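You operate a simulated robot arm through the tools that you are given. There is no shell and no other tool. Be economical: measure what you need, move in short steps, check, and stop when the job is done.

You are at the controls of a simulated robot arm. One attempt, no reset.

JOB
Flush the nozzle clean in the flushing box.
Fine: guard shut and blue tap open before the red button; tap shut at the end; leave the nozzle in.

It is judged by the outcome, as a careful person would: the job done as asked, and still so three seconds after it is handed in. It fails if anything else is knocked over, pushed out of place, dropped, spilled or broken.

ROBOT AND FRAMES
A 7-joint arm with a two-finger parallel gripper, fixed in place. Base frame: the origin is at the foot of the arm, x ahead of it, y to its left, z up. Readings come in mm, rad, newtons and seconds.
With the tool pointing down near the work surface it reaches from about 120 to 500 mm from the base axis. Its first joint turns from -1.152 to 1.152 rad. Payload 2.4 kg.
The TCP is the grasp point between the finger pads, 30 mm short of the fingertips. In the tool frame z runs along the fingers and y along their closing line. The gripper opens to 94 mm. The fingers are 28 mm wide and 10 mm thick; the gripper's body (50 by 96 mm) begins 55 mm behind the TCP.
Orientation is that of the tool frame in the base frame, as a unit quaternion [x, y, z, w]. With the fingers straight down and closing along the base's y, the tool's x points along the base's -x, its y along +y and its z along -z.

CONTROLS
- The arm moves only by the tool play_rows. Its argument "commands" is a list of rows, each a list of 7 numbers: the shift along the tool's x, y, z in mm, then the turn, a rotation vector about the tool's x, y, z in rad, then the finger opening in mm, from 0 to 94. In form: [[dx, dy, dz, wx, wy, wz, hand], ...]. A call has 1 to 12 rows; each row shifts and turns the commanded pose from where the row before left it, along the tool's axes as they then stand. Rows are played at 5 a second. More than 50 mm and 0.15 rad between two rows, or a gripper value outside its range, and nothing of the call is played. Where a pose cannot be reached the arm comes as near as it can. A force on the tool above 50 N (or 10 N above the force at the start of the call, whichever is more), or a blocked arm, ends the call early, and 0.2 s more pass. Each finger travels about 153 mm/s and halts on what it meets, pressing with about 34 N; the grip force reading is that of the motor and also rises with nothing between the fingers. The clock runs only during rows and for 0.2 s after the last one: add rows that do not move to give the fingers time. The reply holds the time, the measured pose of the TCP, the force on the tool along the base axes, the opening and the grip force, in the units named above and with some noise, with the torque about the TCP (base axes, N m) and any sound that the robot's microphone picked up.
- Cameras (640 x 400 px; columns grow to the right, rows downward): "scene" is fixed at [47, 480.1, 1451]; the picture's right is [-0.67, -0.74, 0.00], its down [-0.38, 0.34, -0.86] and it looks along [0.64, -0.57, -0.51] (base axes); focal length 340 px, centre (320, 200). "wrist" rides on the gripper at [76, 14, -103] in the tool frame; the picture's right is [-0.18, 0.98, 0.00], its down [-0.75, -0.14, -0.64] and it looks along [-0.63, -0.12, 0.77] (tool axes); focal length 243 px, centre (320, 200). There is no depth. A picture from a camera that has moved, and an enlarged one, comes with that camera's place and axes in the base frame and with its lens.
- grab_frame(camera): a new picture of that camera. No time passes.
- enlarge(camera, box): a new picture of the part [left, top, right, bottom] of that camera's present view, enlarged. No time passes.
- sign_off(): hands the job in; it is judged then, once.

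Work in short steps. Places have to be worked out from the pictures, the camera data and where the tool is seen: move nearer, look again, correct. Check each grasp and each placing, and mend what went wrong. You have 120 turns and 76 pictures in all, those below and enlarged ones among them. Open the gripper and draw the arm clear of the work before you hand the job in, unless the task says otherwise; then end with one line.

The tools are called after "Call:" as a command line: name --pt "numbers of a row" for each row, then --argument value for the rest, lists and objects as JSON in quotes. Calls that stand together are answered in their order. play_rows: Moves the arm, as the interface text tells. Its arguments: {"type":"object","properties":{"commands":{"type":"array","items":{"type":"array","items":{"type":"number"}}}},"required":["commands"]} The other tools are called the same way: grab_frame (camera) takes a picture; enlarge (camera, box) takes an enlarged picture of a part of a camera's view; sign_off () hands the job in.

At the start:

```text
t: 0.0
tool_pos: [319.5, 56.0, 1235.9]
orientation: [0.0, 1.0, 0.0, 0.0]
ft_force: [-0.3, 0.7, 0.0]
ft_torque: [0.02, 0.01, -0.02]
finger_gap: 93.8
gripper_force: 0.0
```

scene: 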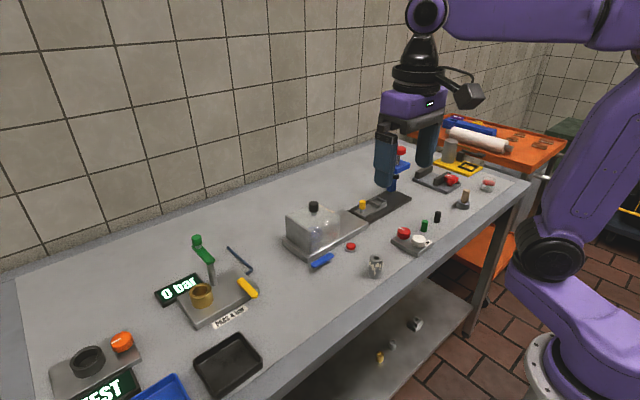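
wrist: 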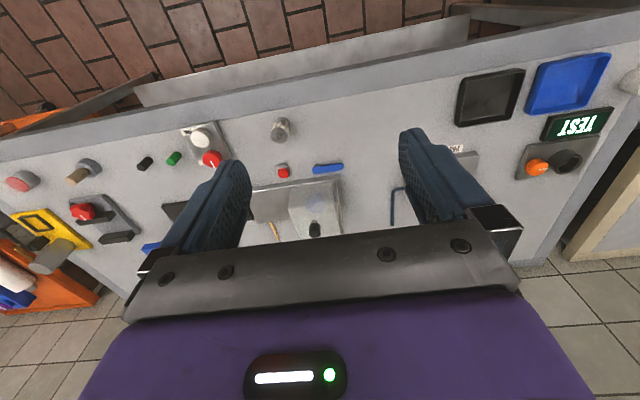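

I see a bench with a clear box with a knobbed lid, red button and blue tap handle. I enlarge to see detail.

Call:
enlarge --camera "scene" --box '[260, 180, 420, 280]'

Call:
enlarge --camera "scene" --box '[380, 130, 540, 230]'

Call:
enlarge --camera "wrist" --box '[140, 100, 420, 275]'

```text
4.00 times, centred on (340, 230) of scene
camera zoom: at [47.0, 480.1, 1451.0], right [-0.67, -0.74, 0.0], down [-0.38, 0.34, -0.86], along [0.64, -0.57, -0.51], focal length 1359 px, centre (240, 80)
```

zoom: 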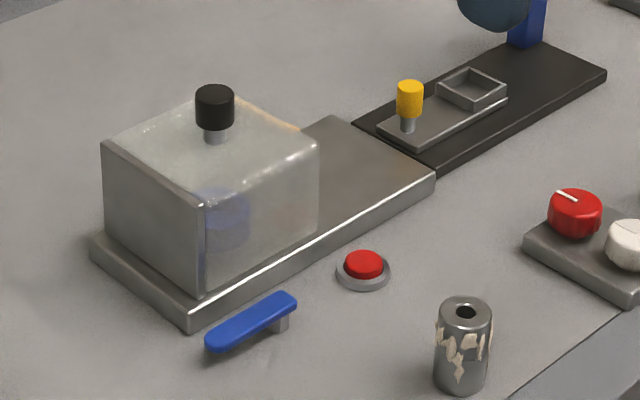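

```text
4.00 times, centred on (460, 180) of scene
camera zoom: at [47.0, 480.1, 1451.0], right [-0.67, -0.74, 0.0], down [-0.38, 0.34, -0.86], along [0.64, -0.57, -0.51], focal length 1359 px, centre (-240, 280)
```

zoom: 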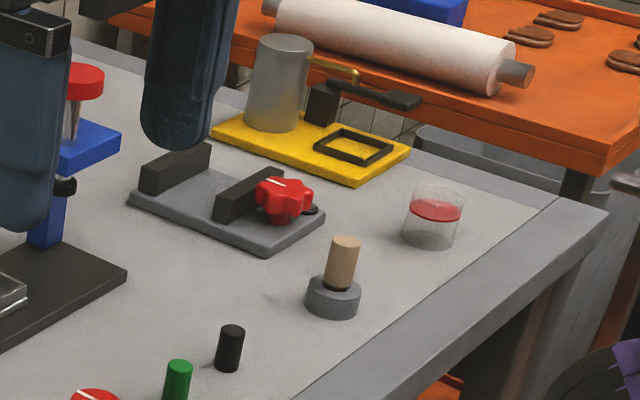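

```text
2.29 times, centred on (280, 188) of wrist
camera zoom: at [242.4, 71.2, 1339.6], right [0.18, 0.98, 0.0], down [0.75, -0.14, 0.64], along [0.63, -0.12, -0.77], focal length 555 px, centre (411, 229)
```

zoom: 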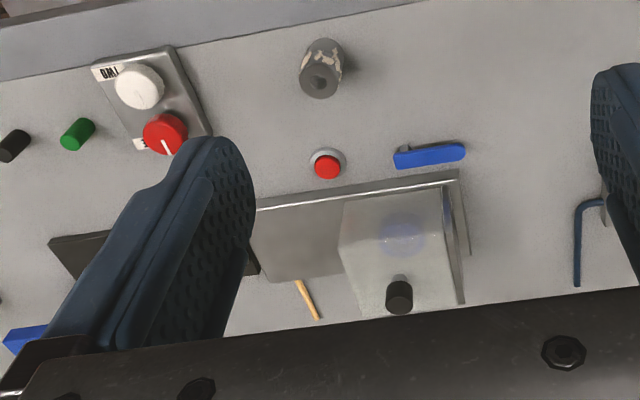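

The table top comes out near z≈870, button ≈(530,-68), nozzle ≈(428,-42). I lower the hand for a closer view.

Call:
play_rows --pt "-7 -19 39 0 0 0 94" --pt "-7 -19 39 0 0 0 94" --pt "-7 -19 39 0 0 0 94" --pt "-7 -19 39 0 0 0 94" --pt "0 0 0 0 0 0 94"

Call:
grab_frame --camera "wrist"

Call:
grab_frame --camera "scene"

```text
t: 1.2
tool_pos: [348.0, -20.6, 1079.1]
orientation: [0.0, 1.0, 0.0, 0.0]
ft_force: [-1.5, -0.9, 0.1]
ft_torque: [0.03, 0.0, -0.01]
finger_gap: 93.9
gripper_force: 0.1
```

```text
70 pictures are left
camera wrist: at [271.6, -6.0, 1182.2], right [0.18, 0.98, 0.0], down [0.75, -0.14, 0.64], along [0.63, -0.12, -0.77], focal length 243 px, centre (320, 200)
```

wrist: 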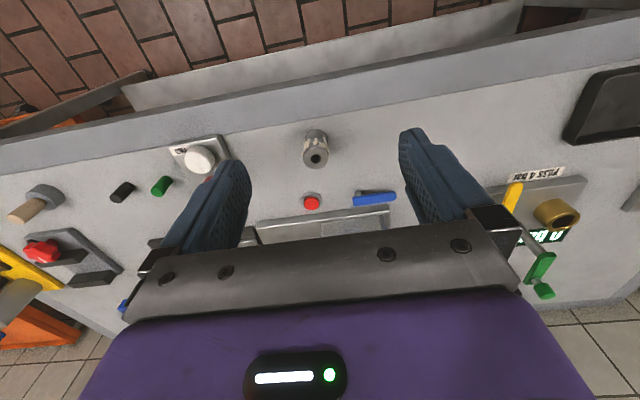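

```text
69 pictures are left
```

scene: 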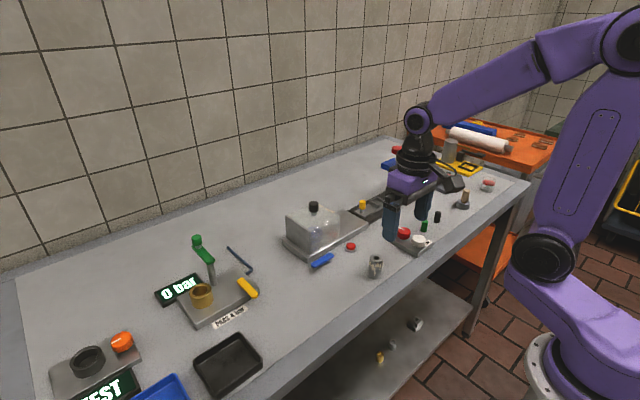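

Estimated: button ≈(532,-70,870), knob ≈(618,-10,982), nozzle top ≈(428,-42,911). That's far, so I test the reach forwards at safe height.

Call:
play_rows --pt "-45 0 -10 0 0 0 94" --pt "-45 0 -10 0 0 0 94" --pt "-45 0 0 0 0 0 94" --pt "-45 0 0 0 0 0 94" --pt "-45 0 0 0 0 0 94" --pt "-45 0 0 0 0 0 94" --pt "0 0 0 0 0 0 94"

Call:
grab_frame --camera "wrist"

Call:
grab_frame --camera "scene"

```text
t: 2.8
tool_pos: [615.0, -16.1, 1098.0]
orientation: [0.0, 1.0, -0.001, 0.0]
ft_force: [0.6, 1.0, -1.3]
ft_torque: [-0.01, -0.01, -0.04]
finger_gap: 94.0
gripper_force: 0.0
```

```text
68 pictures are left
camera wrist: at [538.2, -2.8, 1202.2], right [0.18, 0.98, 0.0], down [0.75, -0.14, 0.64], along [0.63, -0.12, -0.77], focal length 243 px, centre (320, 200)
```

wrist: 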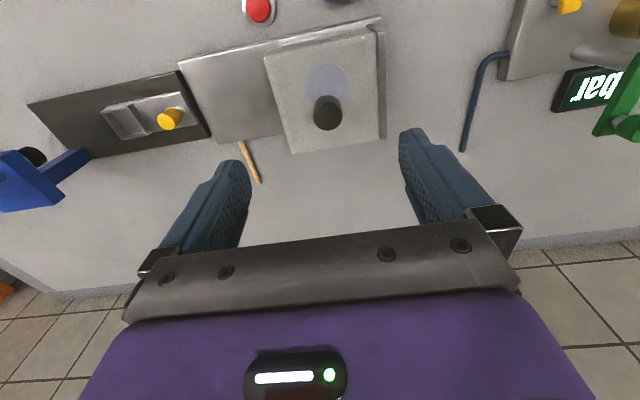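

```text
67 pictures are left
```

scene: 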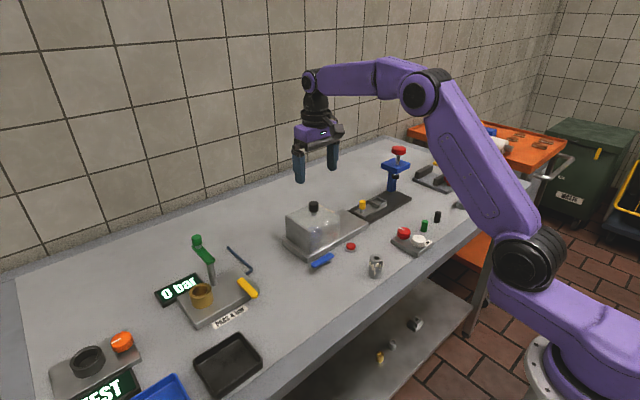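

Reach is fine and the knob is confirmed at ≈(619,-11,982). I zoom on the box to understand the guard.

Call:
enlarge --camera "wrist" --box '[160, 0, 416, 160]'

Call:
enlarge --camera "scene" --box '[270, 190, 380, 280]'

```text
2.50 times, centred on (288, 80) of wrist
camera zoom: at [538.2, -2.8, 1202.2], right [0.18, 0.98, 0.0], down [0.75, -0.14, 0.64], along [0.63, -0.12, -0.77], focal length 606 px, centre (400, 500)
```

zoom: 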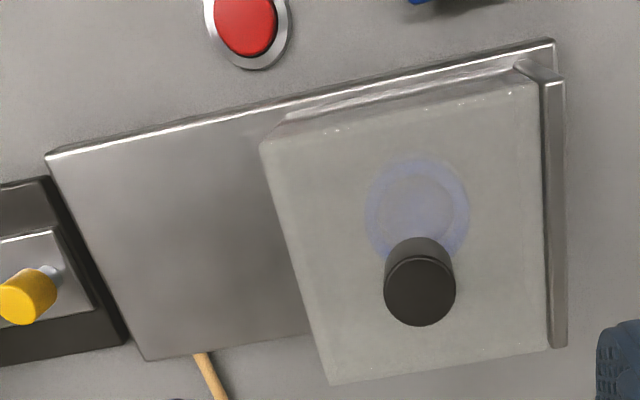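

```text
4.44 times, centred on (325, 235) of scene
camera zoom: at [47.0, 480.1, 1451.0], right [-0.67, -0.74, 0.0], down [-0.38, 0.34, -0.86], along [0.64, -0.57, -0.51], focal length 1510 px, centre (298, 44)
```

zoom: 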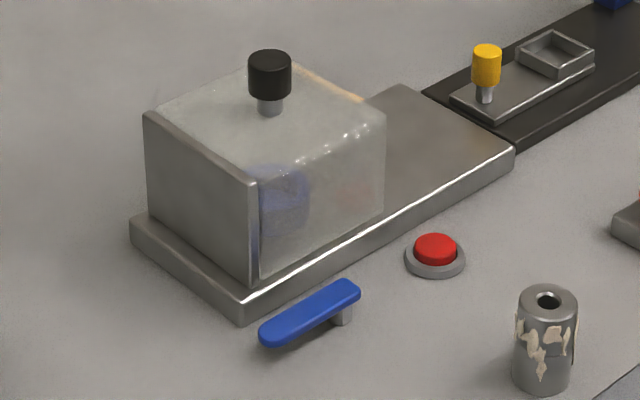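

The guard (y −56..36) sits on a plate running along y to −173, with a fixed end wall on the +y side, so it probably slides towards −y. I descend to just above the knob and check alignment.

Call:
play_rows --pt "-4 5 34 0 0 0 94" --pt "0 0 34 0 0 0 94" --pt "0 0 0 0 0 0 94"

Call:
grab_frame --camera "wrist"

Call:
enlarge --camera "scene" --box '[250, 150, 410, 270]'

```text
t: 3.6
tool_pos: [619.5, -11.5, 1030.9]
orientation: [0.0, 1.0, 0.0, -0.001]
ft_force: [1.6, 0.5, 1.7]
ft_torque: [0.03, 0.0, 0.0]
finger_gap: 93.8
gripper_force: 0.0
```

```text
64 pictures are left
camera wrist: at [543.4, 2.2, 1135.6], right [0.18, 0.98, 0.0], down [0.75, -0.14, 0.64], along [0.63, -0.12, -0.77], focal length 243 px, centre (320, 200)
```

wrist: 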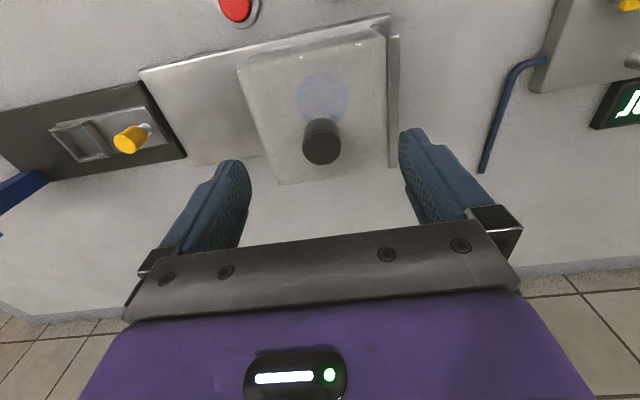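

```text
3.33 times, centred on (330, 210) of scene
camera zoom: at [47.0, 480.1, 1451.0], right [-0.67, -0.74, 0.0], down [-0.38, 0.34, -0.86], along [0.64, -0.57, -0.51], focal length 1133 px, centre (287, 167)
```

zoom: 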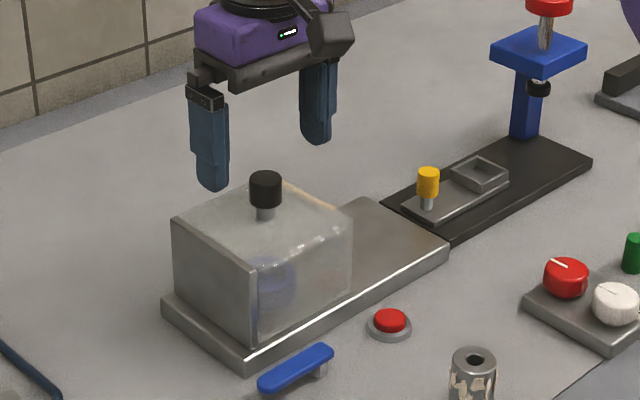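

Knob ≈(617,-11). I lower so the fingertips straddle the knob above the guard top and close on it.

Call:
play_rows --pt "2 0 15 0 0 0 94" --pt "0 0 15 0 0 0 94" --pt "0 0 0 0 0 0 94"

Call:
grab_frame --camera "wrist"

```text
t: 4.4
tool_pos: [618.7, -12.6, 1001.6]
orientation: [0.0, 1.0, 0.0, 0.0]
ft_force: [0.4, -0.1, 0.4]
ft_torque: [0.0, -0.04, 0.0]
finger_gap: 94.1
gripper_force: 0.1
```

```text
62 pictures are left
camera wrist: at [542.9, 1.7, 1105.7], right [0.18, 0.98, 0.0], down [0.75, -0.14, 0.64], along [0.63, -0.12, -0.77], focal length 243 px, centre (320, 200)
```

wrist: 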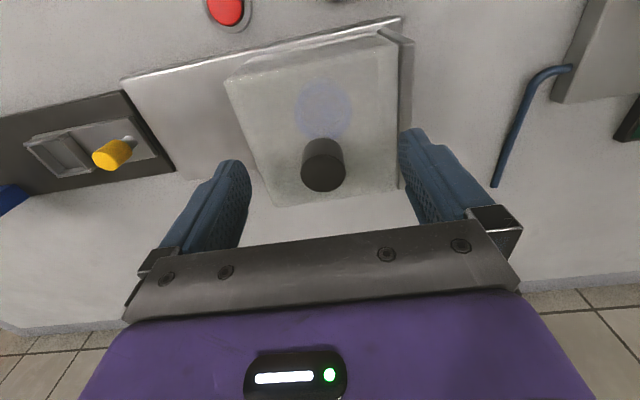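

Aligned within a couple of mm; close step by step.

Call:
play_rows --pt "1 1 0 0 0 0 60" --pt "0 0 0 0 0 0 35" --pt "0 0 0 0 0 0 28" --pt "0 0 0 0 0 0 20" --pt "0 0 0 0 0 0 15" --pt "0 0 0 0 0 0 15"

```text
t: 5.8
tool_pos: [619.5, -11.8, 1002.0]
orientation: [0.0, 1.0, 0.0, -0.001]
ft_force: [0.1, 2.2, -0.4]
ft_torque: [-0.31, -0.04, 0.03]
finger_gap: 25.3
gripper_force: 45.5
```

Gripped at 25 mm. I try sliding the guard a little towards −y.

Call:
play_rows --pt "0 -4 0 0 0 0 10" --pt "0 -4 0 0 0 0 10" --pt "0 -4 0 0 0 0 10" --pt "0 0 0 0 0 0 10"

Call:
grab_frame --camera "wrist"

Call:
enlarge --camera "scene" --box '[250, 150, 410, 270]'

```text
t: 6.8
tool_pos: [618.2, -25.4, 1002.3]
orientation: [0.001, 1.0, -0.001, -0.001]
ft_force: [-2.7, 0.2, -0.4]
ft_torque: [0.41, 0.5, 0.06]
finger_gap: 24.9
gripper_force: 44.9
```

```text
61 pictures are left
camera wrist: at [541.7, -10.7, 1106.1], right [0.19, 0.98, 0.0], down [0.75, -0.14, 0.64], along [0.63, -0.12, -0.77], focal length 243 px, centre (320, 200)
```

wrist: 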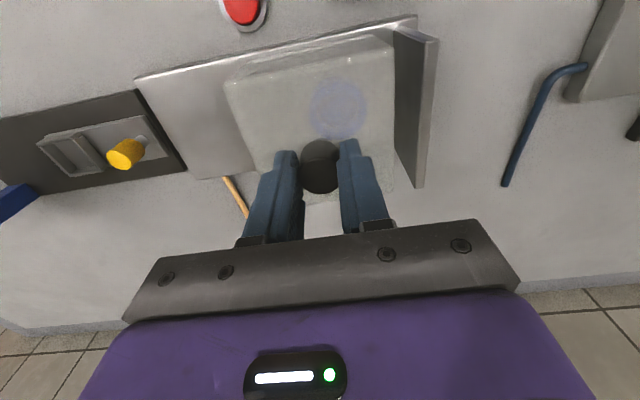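

```text
3.33 times, centred on (330, 210) of scene
camera zoom: at [47.0, 480.1, 1451.0], right [-0.67, -0.74, 0.0], down [-0.38, 0.34, -0.86], along [0.64, -0.57, -0.51], focal length 1133 px, centre (287, 167)
```

zoom: 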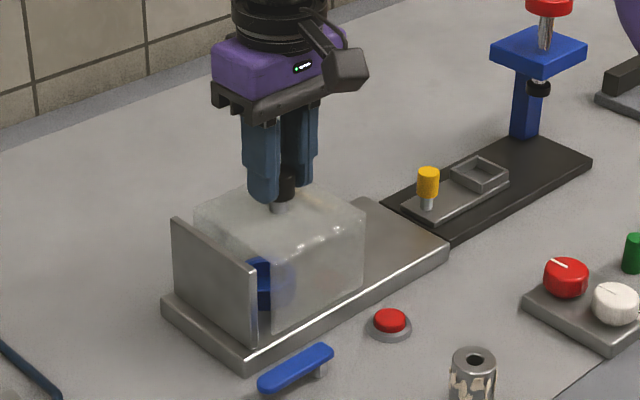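

The guard slides freely. Continue to about y=−115.

Call:
play_rows --pt "0 -12 0 0 0 0 10" --pt "0 -12 0 0 0 0 10" --pt "0 -12 0 0 0 0 10" --pt "0 -12 0 0 0 0 10" --pt "0 -12 0 0 0 0 10" --pt "0 -12 0 0 0 0 10" --pt "0 -12 0 0 0 0 10" --pt "0 -5 0 0 0 0 10" --pt "0 0 0 0 0 0 10"

Call:
enlarge --camera "scene" --box '[250, 150, 410, 270]'

Call:
grab_frame --camera "wrist"

```text
t: 8.8
tool_pos: [618.9, -114.7, 1002.1]
orientation: [0.0, 1.0, 0.0, -0.001]
ft_force: [-16.2, 2.4, 11.9]
ft_torque: [0.28, 0.33, -0.05]
finger_gap: 25.5
gripper_force: 45.5
```

```text
3.33 times, centred on (330, 210) of scene
camera zoom: at [46.3, 480.2, 1451.0], right [-0.67, -0.74, 0.0], down [-0.38, 0.34, -0.86], along [0.64, -0.57, -0.51], focal length 1133 px, centre (287, 167)
```

zoom: 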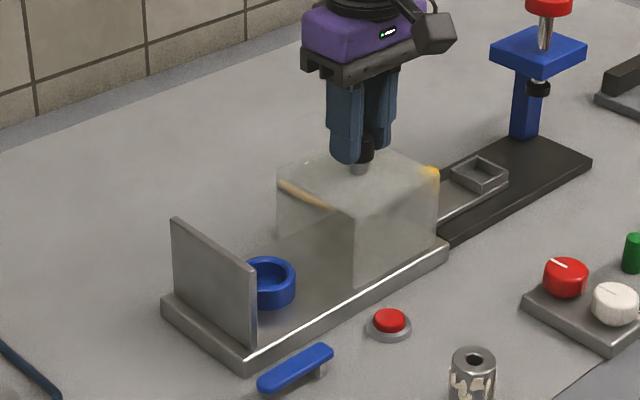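

```text
58 pictures are left
camera wrist: at [541.8, -100.7, 1106.1], right [0.18, 0.98, 0.0], down [0.76, -0.14, 0.64], along [0.63, -0.12, -0.77], focal length 243 px, centre (320, 200)
```

wrist: 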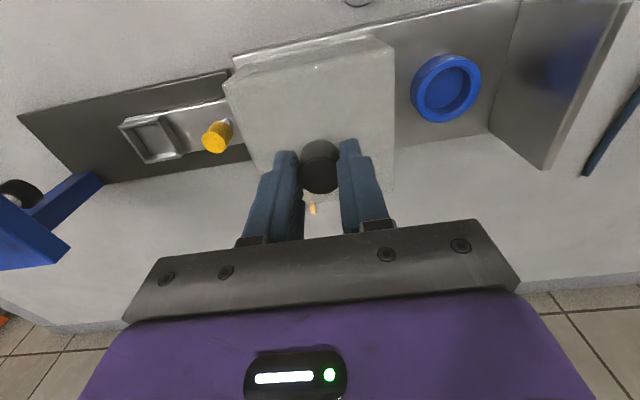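

Guard is open and the blue cup exposed. Release, rise, and move towards the nozzle.

Call:
play_rows --pt "0 0 0 0 0 0 50" --pt "0 0 0 0 0 0 70" --pt "0 0 -40 0 0 0 70" --pt "0 25 -20 0 0 0 94" --pt "40 25 0 0 0 0 94" --pt "45 20 0 0 0 0 94" --pt "45 0 0 0 0 0 94" --pt "45 0 0 0 0 0 94" --pt "16 0 20 0 0 0 94" --pt "0 0 40 0 0 0 94" --pt "0 0 0 0 0 0 94"

Call:
grab_frame --camera "wrist"

Call:
enlarge --camera "scene" --box '[290, 190, 450, 310]'

```text
t: 11.2
tool_pos: [427.2, -43.7, 1001.4]
orientation: [0.0, 1.0, -0.001, 0.0]
ft_force: [0.6, -0.1, 0.2]
ft_torque: [-0.02, 0.03, -0.02]
finger_gap: 93.7
gripper_force: 0.1
```

```text
57 pictures are left
camera wrist: at [349.9, -29.5, 1105.5], right [0.18, 0.98, 0.0], down [0.75, -0.14, 0.64], along [0.63, -0.12, -0.77], focal length 243 px, centre (320, 200)
```

wrist: 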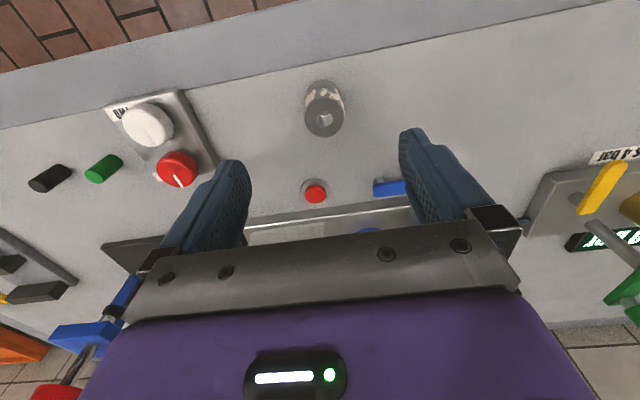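

```text
3.33 times, centred on (370, 250) of scene
camera zoom: at [47.0, 480.1, 1451.0], right [-0.67, -0.74, 0.0], down [-0.38, 0.34, -0.86], along [0.64, -0.57, -0.51], focal length 1133 px, centre (153, 33)
```

zoom: 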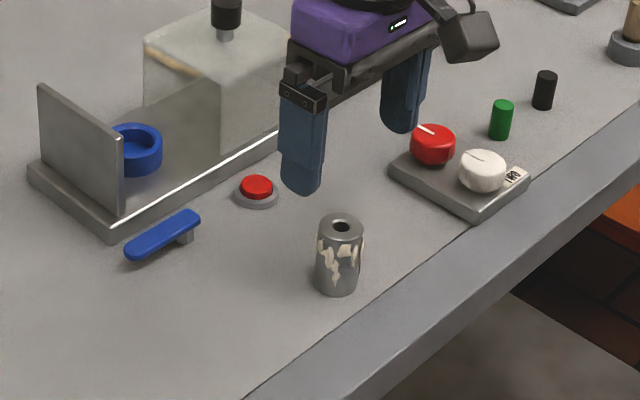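

Nozzle ≈(427,-41), top z≈911. Descend so the fingertips hold its top ~18 mm.

Call:
play_rows --pt "0 2.5 30 0 0 0 94" --pt "0 0 30 0 0 0 94" --pt "0 0 10 0 0 0 94" --pt "0 0 0 0 0 0 94"

Call:
grab_frame --camera "wrist"

Call:
enlarge --camera "scene" --box '[330, 200, 430, 290]'

```text
t: 12.2
tool_pos: [426.9, -42.7, 931.8]
orientation: [0.0, 1.0, 0.0, 0.0]
ft_force: [0.4, 0.1, -0.1]
ft_torque: [-0.04, -0.01, 0.01]
finger_gap: 93.9
gripper_force: 0.0
```

```text
55 pictures are left
camera wrist: at [349.8, -28.2, 1034.5], right [0.18, 0.98, 0.0], down [0.75, -0.14, 0.64], along [0.63, -0.12, -0.77], focal length 243 px, centre (320, 200)
```

wrist: 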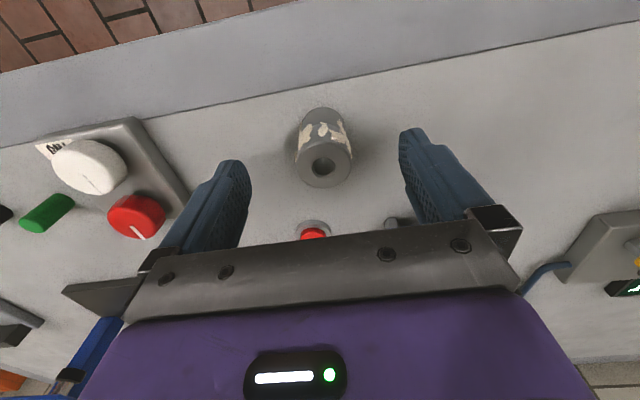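

```text
4.44 times, centred on (380, 245) of scene
camera zoom: at [47.0, 480.1, 1451.0], right [-0.67, -0.74, 0.0], down [-0.38, 0.34, -0.86], along [0.64, -0.57, -0.51], focal length 1510 px, centre (53, 0)
```

zoom: 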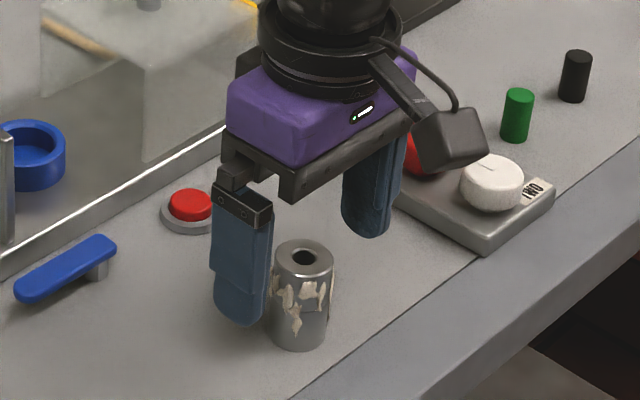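

Centred; a bit lower and close.

Call:
play_rows --pt "0.5 2.5 8 0 0 0 94" --pt "0 0 0 0 0 0 60" --pt "0 0 0 0 0 0 40" --pt "0 0 0 0 0 0 32" --pt "0 0 0 0 0 0 24" --pt "0 0 0 0 0 0 20" --pt "0 0 0 0 0 0 20"

Call:
grab_frame --camera "wrist"

```text
t: 13.8
tool_pos: [425.8, -40.1, 923.6]
orientation: [0.001, 1.0, 0.0, 0.0]
ft_force: [-0.1, 0.6, -0.5]
ft_torque: [0.04, -0.02, 0.02]
finger_gap: 35.8
gripper_force: 33.9
```

```text
53 pictures are left
camera wrist: at [349.9, -25.7, 1027.2], right [0.18, 0.98, 0.0], down [0.75, -0.14, 0.64], along [0.63, -0.12, -0.77], focal length 243 px, centre (320, 200)
```

wrist: 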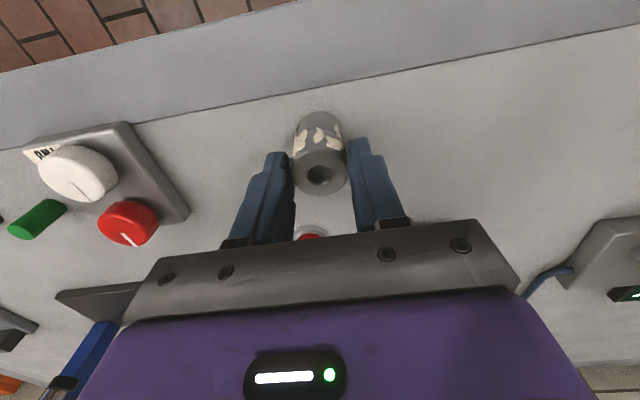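

Nozzle held (36 mm). Lift straight up and carry above the cup area.

Call:
play_rows --pt "0 0 -20 0 0 0 20" --pt "0 0 -40 0 0 0 20" --pt "0 0 -40 0 0 0 20" --pt "-40 7 0 0 0 0 20" --pt "-40 7 0 0 0 0 20" --pt "-40 7 0 0 0 0 20" --pt "-35 6 0 0 0 0 20" --pt "0 0 0 0 0 0 20"

Call:
grab_frame --camera "wrist"

Call:
enlarge --camera "scene" --box '[260, 170, 380, 270]'

```text
t: 15.6
tool_pos: [584.4, -11.1, 1025.8]
orientation: [0.0, 1.0, 0.001, 0.0]
ft_force: [-0.5, 0.3, -1.0]
ft_torque: [0.0, 0.0, -0.01]
finger_gap: 36.1
gripper_force: 34.0
```

```text
52 pictures are left
camera wrist: at [507.0, 3.2, 1128.9], right [0.18, 0.98, 0.0], down [0.75, -0.14, 0.64], along [0.63, -0.12, -0.77], focal length 243 px, centre (320, 200)
```

wrist: 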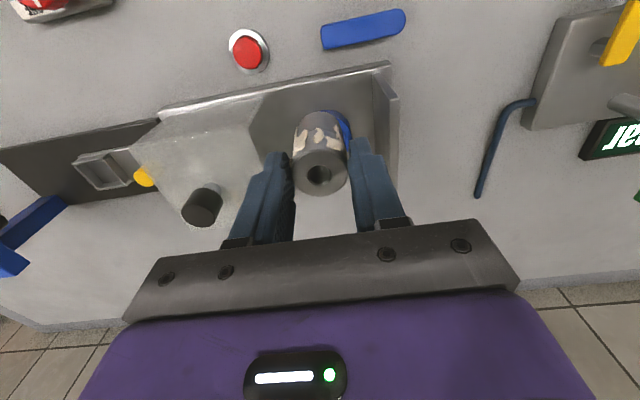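

```text
4.00 times, centred on (320, 220) of scene
camera zoom: at [47.1, 480.1, 1451.0], right [-0.67, -0.74, 0.0], down [-0.38, 0.34, -0.86], along [0.64, -0.57, -0.51], focal length 1359 px, centre (320, 120)
```

zoom: 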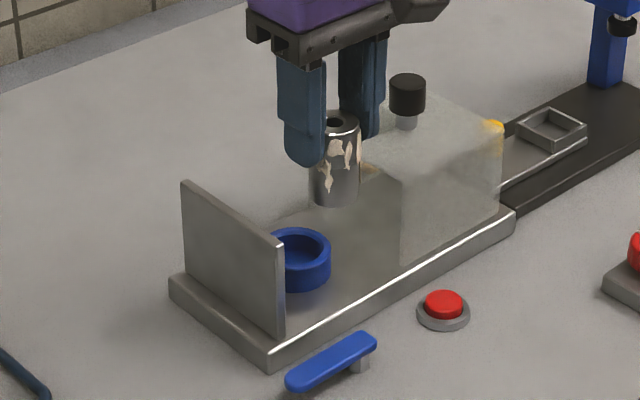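

Nozzle hangs fine. To measure the cup accurately I move past it so the wrist camera looks nearly straight down into it.

Call:
play_rows --pt "-35 0 0 0 0 0 20" --pt "-35 0 0 0 0 0 20" --pt "0 0 0 0 0 0 20"

Call:
enlarge --camera "wrist" --box '[220, 0, 420, 125]'

```text
t: 16.4
tool_pos: [652.0, -11.8, 1024.1]
orientation: [0.0, 1.0, 0.0, 0.0]
ft_force: [-0.5, 0.2, -0.8]
ft_torque: [0.01, 0.0, 0.03]
finger_gap: 36.0
gripper_force: 34.2
```

```text
3.20 times, centred on (320, 62) of wrist
camera zoom: at [575.0, 1.4, 1128.1], right [0.18, 0.98, 0.0], down [0.75, -0.14, 0.64], along [0.63, -0.12, -0.77], focal length 776 px, centre (320, 640)
```

zoom: 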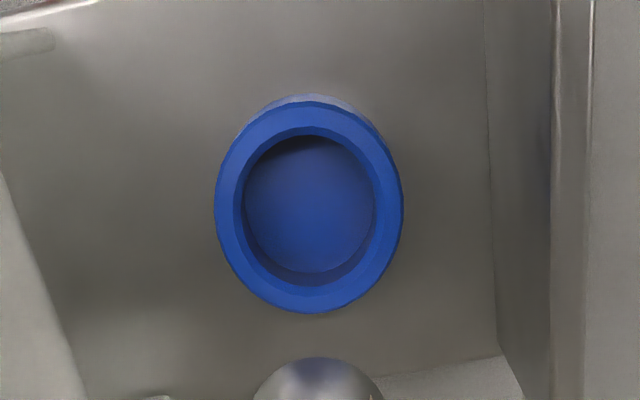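

Cup centre ≈(618,-9), outer ≈48 mm, rim z≈905. I move over it and lower until the nozzle bottom is just above the rim.

Call:
play_rows --pt "33.5 3 0 0 0 0 20" --pt "0 0 25 0 0 0 20" --pt "0 0 25 0 0 0 20" --pt "0 0 5 0 0 0 20" --pt "0 0 0 0 0 0 20"

Call:
enlarge --camera "scene" --box '[270, 190, 350, 255]'

Call:
enlarge --camera "wrist" --box '[240, 60, 400, 210]'

```text
t: 17.6
tool_pos: [618.7, -9.7, 968.9]
orientation: [0.0, 1.0, 0.0, 0.0]
ft_force: [-0.7, -0.3, -1.0]
ft_torque: [-0.01, -0.02, -0.02]
finger_gap: 35.9
gripper_force: 34.2
```

```text
6.15 times, centred on (310, 222) of scene
camera zoom: at [47.0, 480.1, 1451.0], right [-0.67, -0.74, 0.0], down [-0.38, 0.34, -0.86], along [0.64, -0.57, -0.51], focal length 2091 px, centre (382, 62)
```

zoom: 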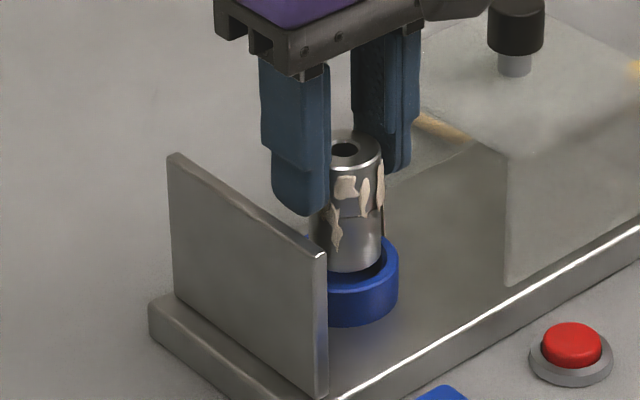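

```text
2.67 times, centred on (320, 135) of wrist
camera zoom: at [541.9, 5.1, 1071.9], right [0.18, 0.98, 0.0], down [0.75, -0.14, 0.64], along [0.63, -0.12, -0.77], focal length 647 px, centre (320, 373)
```

zoom: 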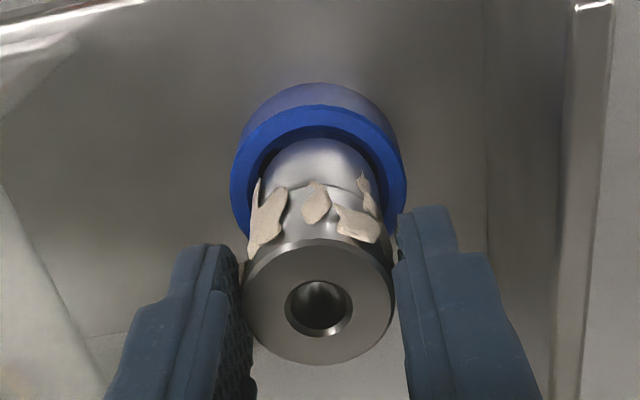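

Alignment looks centred from both views. Lower gently.

Call:
play_rows --pt "0 0 4 0 0 0 20" --pt "0 0 4 0 0 0 20" --pt "0 0 3 0 0 0 20" --pt "0 0 3 0 0 0 20" --pt "0 0 0 0 0 0 20"

Call:
enlarge --camera "wrist" --box '[240, 60, 400, 210]'

```text
t: 18.8
tool_pos: [618.9, -8.4, 956.2]
orientation: [0.0, 1.0, 0.0, 0.001]
ft_force: [8.2, -0.5, 1.7]
ft_torque: [-0.1, -0.44, 0.02]
finger_gap: 36.3
gripper_force: 33.8
```

```text
2.67 times, centred on (320, 135) of wrist
camera zoom: at [541.9, 5.5, 1058.5], right [0.18, 0.98, 0.0], down [0.75, -0.14, 0.64], along [0.63, -0.12, -0.76], focal length 647 px, centre (320, 373)
```

zoom: 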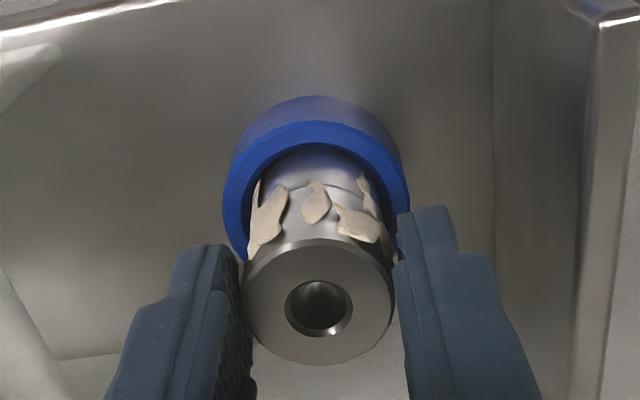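

The nozzle is entering; a +8 N x-force says the near wall pushes it forward, so I shift +x by 1.5 mm and continue down.

Call:
play_rows --pt "-1.5 0 0 0 0 0 20" --pt "0 0 2 0 0 0 20" --pt "0 0 2 0 0 0 20" --pt "0 0 0 0 0 0 20"

```text
t: 19.8
tool_pos: [620.2, -8.0, 951.7]
orientation: [0.0, 1.0, 0.001, 0.0]
ft_force: [0.0, 0.3, -1.7]
ft_torque: [0.01, -0.01, -0.02]
finger_gap: 36.0
gripper_force: 33.8
```

Force gone. Continue down until bottom contact.

Call:
play_rows --pt "0 0 2 0 0 0 20" --pt "0 0 2 0 0 0 20" --pt "0 0 2 0 0 0 20" --pt "0 0 0 0 0 0 20"

Call:
enlarge --camera "scene" --box '[270, 190, 350, 255]'

```text
t: 20.8
tool_pos: [620.6, -9.2, 946.5]
orientation: [0.0, 1.0, 0.0, 0.002]
ft_force: [-6.6, 1.7, 21.4]
ft_torque: [0.18, 0.51, 0.06]
finger_gap: 36.0
gripper_force: 33.9
```

```text
6.15 times, centred on (310, 222) of scene
camera zoom: at [46.4, 480.1, 1451.0], right [-0.67, -0.74, 0.0], down [-0.38, 0.34, -0.86], along [0.64, -0.57, -0.51], focal length 2091 px, centre (382, 62)
```

zoom: 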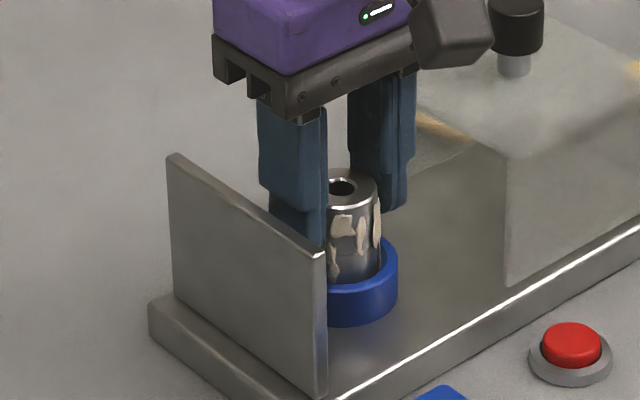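

Bottom contact (21 N); nozzle stands in the cup. Ease off, release and rise.

Call:
play_rows --pt "0 0 -1.5 0 0 0 20" --pt "0 0 0 0 0 0 38" --pt "0 0 0 0 0 0 46" --pt "0 0 0 0 0 0 54" --pt "0 0 -20 0 0 0 54" --pt "0 0 -40 0 0 0 54" --pt "0 0 -30 0 0 0 54" --pt "0 0 0 0 0 0 54"

Call:
enlarge --camera "scene" --box '[270, 180, 390, 280]'

Call:
grab_frame --camera "wrist"

```text
t: 22.6
tool_pos: [619.4, -8.5, 1034.7]
orientation: [0.0, 1.0, 0.001, 0.0]
ft_force: [-0.5, -0.9, 0.0]
ft_torque: [-0.02, 0.02, 0.01]
finger_gap: 54.1
gripper_force: 0.0
```

```text
4.00 times, centred on (330, 230) of scene
camera zoom: at [47.0, 480.1, 1451.0], right [-0.67, -0.74, 0.0], down [-0.38, 0.34, -0.86], along [0.64, -0.57, -0.51], focal length 1359 px, centre (280, 80)
```

zoom: 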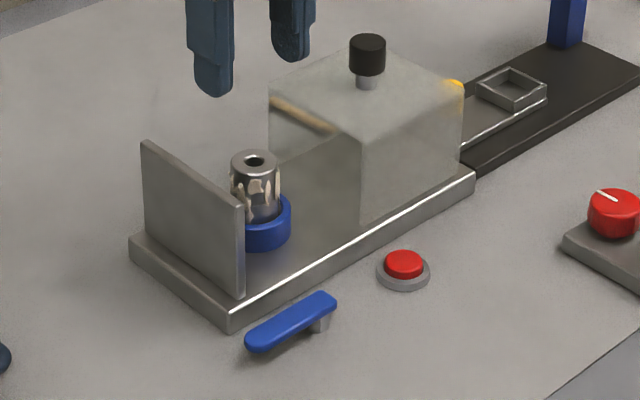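

```text
44 pictures are left
camera wrist: at [542.0, 5.4, 1139.2], right [0.18, 0.98, 0.0], down [0.75, -0.14, 0.64], along [0.63, -0.12, -0.77], focal length 243 px, centre (320, 200)
```

wrist: 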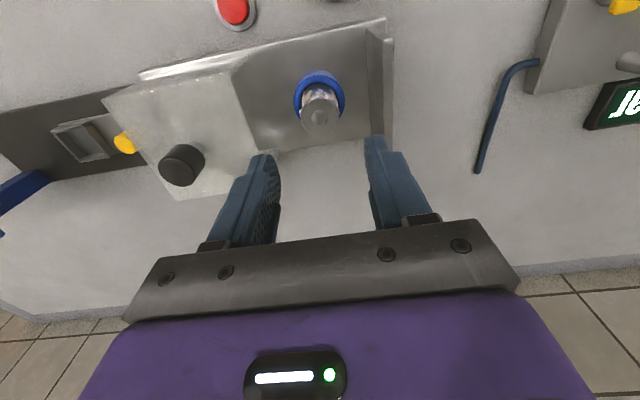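

Nozzle stands upright in the cup. Now back to the knob (≈(618,-115)) to close the guard.

Call:
play_rows --pt "0 -36 0 0 0 0 60" --pt "0 -35 0 0 0 0 60" --pt "0 -35 0 0 0 0 60" --pt "0 0 16 0 0 0 60" --pt "0 0 16 0 0 0 60" --pt "0 0 0 0 0 0 40" --pt "0 0 0 0 0 0 30" --pt "0 0 0 0 0 0 20" --pt "0 0 0 0 0 0 12" --pt "0 0 0 0 0 0 12"

```text
t: 24.8
tool_pos: [619.3, -113.4, 1003.7]
orientation: [-0.001, 1.0, 0.0, 0.0]
ft_force: [0.0, 0.1, -3.9]
ft_torque: [-0.3, -0.16, -0.04]
finger_gap: 25.3
gripper_force: 44.4
```

Knob gripped. Slide the guard back to +y, easing at the end.

Call:
play_rows --pt "0 12 0 0 0 0 10" --pt "0 12 0 0 0 0 10" --pt "0 12 0 0 0 0 10" --pt "0 12 0 0 0 0 10" --pt "0 12 0 0 0 0 10" --pt "0 12 0 0 0 0 10" --pt "0 12 0 0 0 0 10" --pt "0 10 0 0 0 0 10" --pt "0 4 0 0 0 0 10" --pt "0 3 0 0 0 0 10" --pt "0 0 0 0 0 0 10"

Call:
enlarge --camera "scene" --box '[270, 180, 390, 280]'

```text
t: 27.2
tool_pos: [619.5, -13.4, 1005.3]
orientation: [-0.001, 1.0, -0.001, -0.001]
ft_force: [-5.1, 4.3, -20.4]
ft_torque: [-0.35, 0.52, -0.06]
finger_gap: 25.4
gripper_force: 45.1
```

```text
4.00 times, centred on (330, 230) of scene
camera zoom: at [47.3, 480.2, 1450.9], right [-0.67, -0.74, 0.0], down [-0.38, 0.34, -0.86], along [0.64, -0.57, -0.51], focal length 1359 px, centre (280, 80)
```

zoom: 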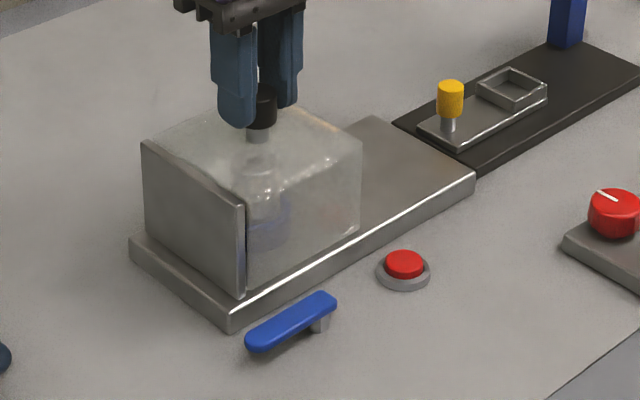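

Almost shut. I ease z down and press a little more to the stop.

Call:
play_rows --pt "0 1 1.5 0 0 0 10" --pt "0 1 0 0 0 0 10" --pt "0 1 0 0 0 0 10" --pt "0 1 0 0 0 0 10" --pt "0 0 0 0 0 0 10"

Call:
enlarge --camera "scene" --box '[275, 190, 345, 265]'

```text
t: 28.4
tool_pos: [620.0, -12.1, 1004.3]
orientation: [0.001, 1.0, 0.0, 0.001]
ft_force: [-10.3, -1.8, 8.2]
ft_torque: [0.35, 0.83, 0.0]
finger_gap: 25.2
gripper_force: 44.8
```

```text
5.33 times, centred on (310, 228) of scene
camera zoom: at [46.6, 480.0, 1451.0], right [-0.67, -0.74, 0.0], down [-0.38, 0.34, -0.86], along [0.64, -0.57, -0.51], focal length 1812 px, centre (373, 53)
```

zoom: 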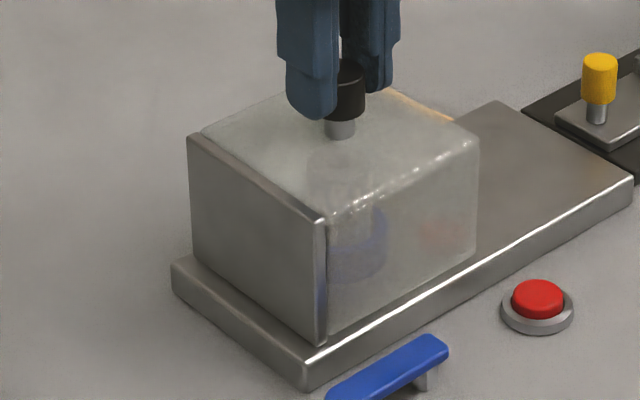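

Position matches the initial shut one; one more small nudge to confirm the stop.

Call:
play_rows --pt "0 1.5 0 0 0 0 10" --pt "0 1.5 0 0 0 0 10" --pt "0 0 0 0 0 0 10"

```text
t: 29.2
tool_pos: [619.7, -10.8, 1003.9]
orientation: [0.002, 1.0, -0.001, 0.0]
ft_force: [-13.3, -17.1, 10.8]
ft_torque: [-0.17, 0.08, -0.07]
finger_gap: 25.0
gripper_force: 44.9
```

Stop confirmed (−17 N). Release, rise and go look closely at the blue tap.

Call:
play_rows --pt "0 -2 0 0 0 0 25" --pt "0 0 0 0 0 0 50" --pt "0 0 -35 0 0 0 60" --pt "0 0 -25 0 0 0 60" --pt "40 0 0 0 0 0 60" --pt "40 0 0 0 0 0 60" --pt "20 0 0 0 0 0 60" --pt "0 0 20 0 0 0 60" --pt "0 0 0 0 0 0 60"

Call:
grab_frame --camera "wrist"

Call:
enlarge --camera "scene" --box '[290, 220, 390, 290]'

```text
t: 31.2
tool_pos: [519.3, -9.4, 1043.1]
orientation: [0.0, 1.0, 0.0, -0.001]
ft_force: [-0.1, 0.2, 0.6]
ft_torque: [0.0, 0.0, 0.03]
finger_gap: 60.1
gripper_force: 0.1
```

```text
41 pictures are left
camera wrist: at [441.5, 4.3, 1147.6], right [0.18, 0.98, 0.0], down [0.75, -0.14, 0.64], along [0.63, -0.12, -0.77], focal length 243 px, centre (320, 200)
```

wrist: 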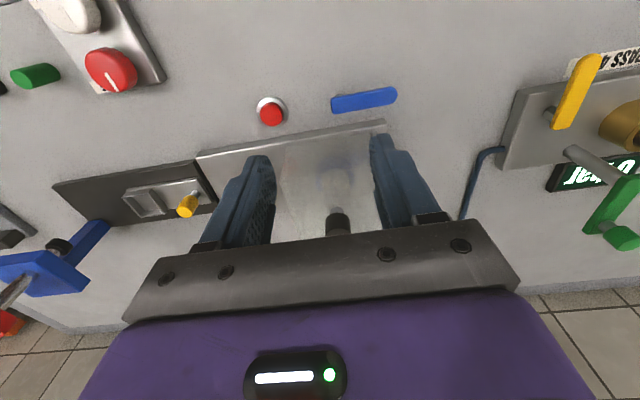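

```text
5.71 times, centred on (340, 255) of scene
camera zoom: at [47.0, 480.1, 1451.0], right [-0.67, -0.74, 0.0], down [-0.38, 0.34, -0.86], along [0.64, -0.57, -0.51], focal length 1942 px, centre (206, -114)
```

zoom: 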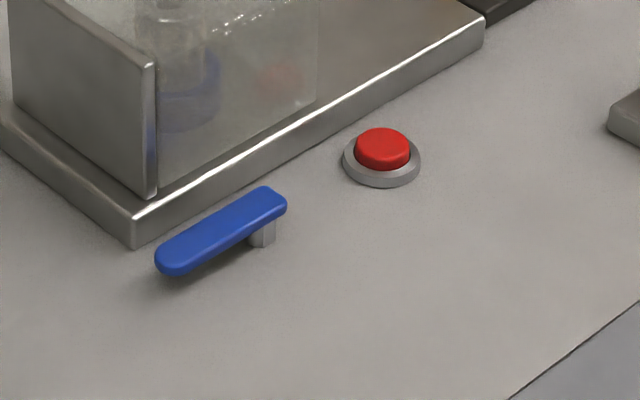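

The pivot stem is at the lever's −y end, lever along +y (z≈880, x≈531, y≈4..66). I go nearer for a precise look.

Call:
play_rows --pt "15 25 35 0 0 0 60" --pt "5 20 35 0 0 0 60" --pt "0 0 0 0 0 0 60"

Call:
enlarge --camera "wrist" --box '[200, 80, 440, 230]'

```text
t: 32.0
tool_pos: [497.8, 37.1, 972.0]
orientation: [0.001, 1.0, 0.0, -0.001]
ft_force: [-0.2, 0.1, -0.1]
ft_torque: [0.04, 0.0, 0.03]
finger_gap: 60.1
gripper_force: 0.0
```

```text
2.67 times, centred on (320, 155) of wrist
camera zoom: at [420.0, 50.5, 1075.9], right [0.18, 0.98, 0.0], down [0.75, -0.14, 0.64], along [0.63, -0.12, -0.77], focal length 647 px, centre (320, 320)
```

zoom: 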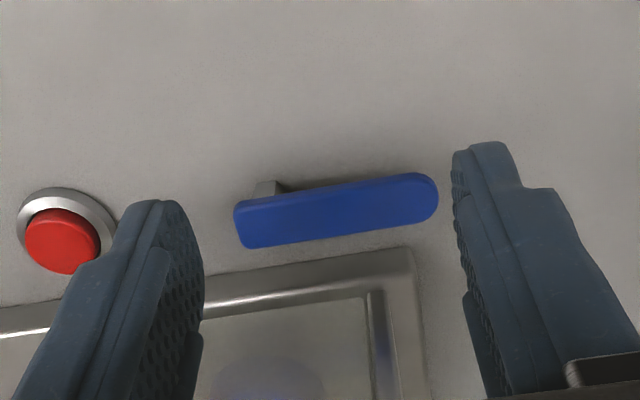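

Lever spans y≈2..68 at x≈531, pivot ≈(531,11); it can only swing towards the robot (plate blocks the other way). I'll straddle it lengthwise with the fingers and turn about the pivot. First go above it with wide fingers.

Call:
play_rows --pt "-15 -1 0 0 0 0 92" --pt "-14 -1 0 0 0 0 92" --pt "0 0 25 0 0 0 92" --pt "0 0 15 0 0 0 92" --pt "0 0 0 0 0 0 92"

Call:
grab_frame --camera "wrist"

Call:
enlarge --camera "scene" --box '[270, 190, 390, 280]'

```text
t: 33.2
tool_pos: [526.9, 33.0, 932.5]
orientation: [0.0, 1.0, 0.0, 0.0]
ft_force: [-1.0, -0.7, 0.5]
ft_torque: [0.0, -0.03, -0.01]
finger_gap: 92.0
gripper_force: 0.0
```

```text
38 pictures are left
camera wrist: at [450.6, 47.8, 1036.1], right [0.18, 0.98, 0.0], down [0.75, -0.14, 0.64], along [0.63, -0.12, -0.77], focal length 243 px, centre (320, 200)
```

wrist: 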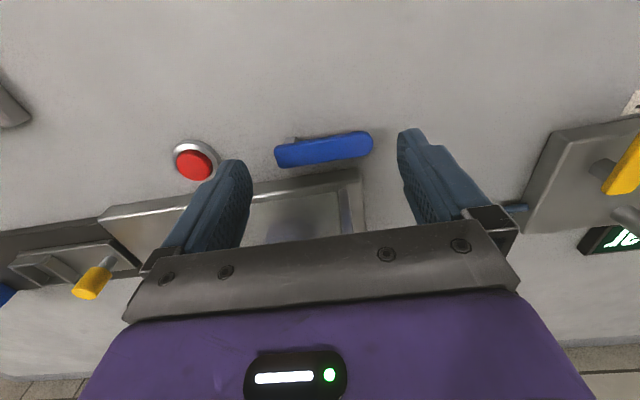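

```text
4.44 times, centred on (330, 235) of scene
camera zoom: at [47.0, 480.1, 1451.0], right [-0.67, -0.74, 0.0], down [-0.38, 0.34, -0.86], along [0.64, -0.57, -0.51], focal length 1510 px, centre (276, 44)
```

zoom: 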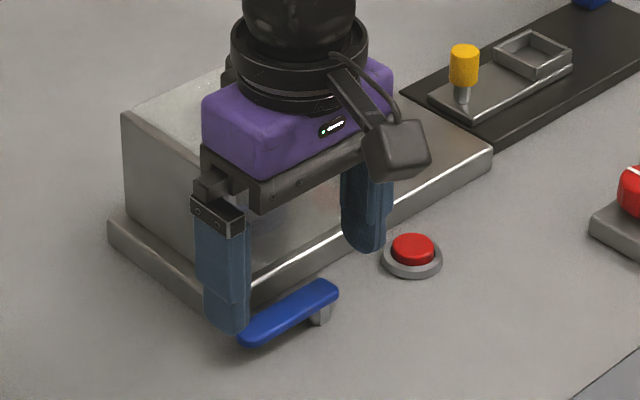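

Geometry confirmed (y 1..69). Lower to fingertips z≈879 and close gently onto the ends.

Call:
play_rows --pt "0 2 12 0 0 0 92" --pt "0 0 11 0 0 0 92" --pt "0 0 0 0 0 0 92"

Call:
enlarge --camera "scene" --box '[290, 200, 370, 280]'

Call:
enlarge --camera "wrist" --box '[200, 80, 440, 230]'

```text
t: 34.0
tool_pos: [527.9, 35.5, 909.8]
orientation: [-0.001, 1.0, 0.0, 0.0]
ft_force: [0.3, 0.6, -0.4]
ft_torque: [-0.01, 0.01, -0.02]
finger_gap: 92.1
gripper_force: 0.1
```

```text
5.00 times, centred on (330, 240) of scene
camera zoom: at [47.0, 480.1, 1451.0], right [-0.67, -0.74, 0.0], down [-0.38, 0.34, -0.86], along [0.64, -0.57, -0.51], focal length 1699 px, centre (270, 0)
```

zoom: 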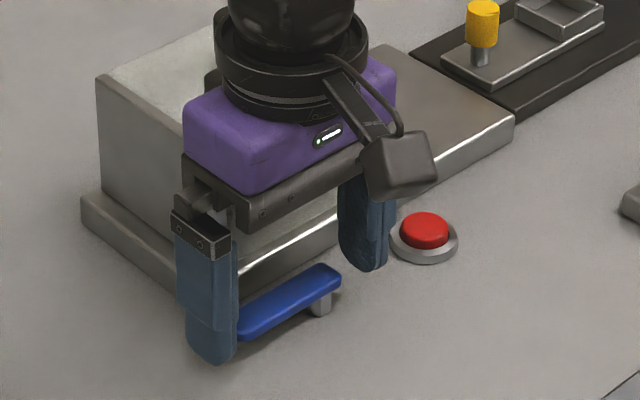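

```text
2.67 times, centred on (320, 155) of wrist
camera zoom: at [451.0, 50.4, 1013.3], right [0.18, 0.98, 0.0], down [0.75, -0.14, 0.64], along [0.63, -0.12, -0.77], focal length 647 px, centre (320, 320)
```

zoom: 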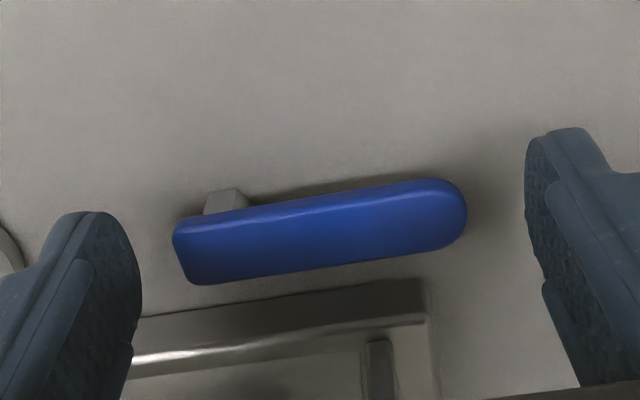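

Good. Close on the lever ends.

Call:
play_rows --pt "0 0 0 0 0 0 76" --pt "0 0 0 0 0 0 70" --pt "0 0 0 0 0 0 64" --pt "0 0 0 0 0 0 60" --pt "0 0 0 0 0 0 60"

Call:
enlarge --camera "wrist" --box '[200, 80, 440, 230]'

```text
t: 35.2
tool_pos: [528.3, 34.6, 910.8]
orientation: [0.001, 1.0, 0.0, 0.0]
ft_force: [1.0, -12.2, -1.9]
ft_torque: [-0.4, -0.17, -0.04]
finger_gap: 70.7
gripper_force: 45.1
```

```text
2.67 times, centred on (320, 155) of wrist
camera zoom: at [451.1, 49.1, 1013.3], right [0.19, 0.98, 0.0], down [0.75, -0.14, 0.64], along [0.63, -0.12, -0.77], focal length 647 px, centre (320, 320)
```

zoom: 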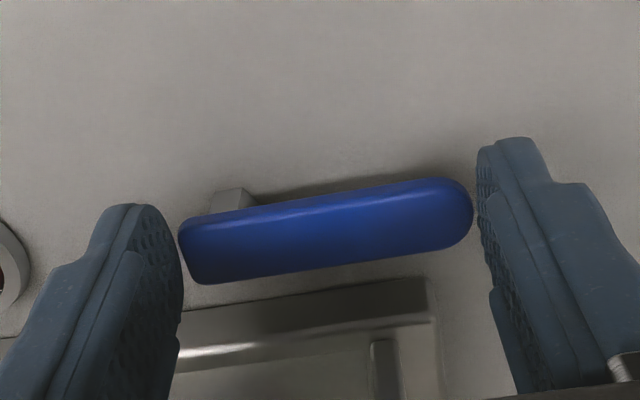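

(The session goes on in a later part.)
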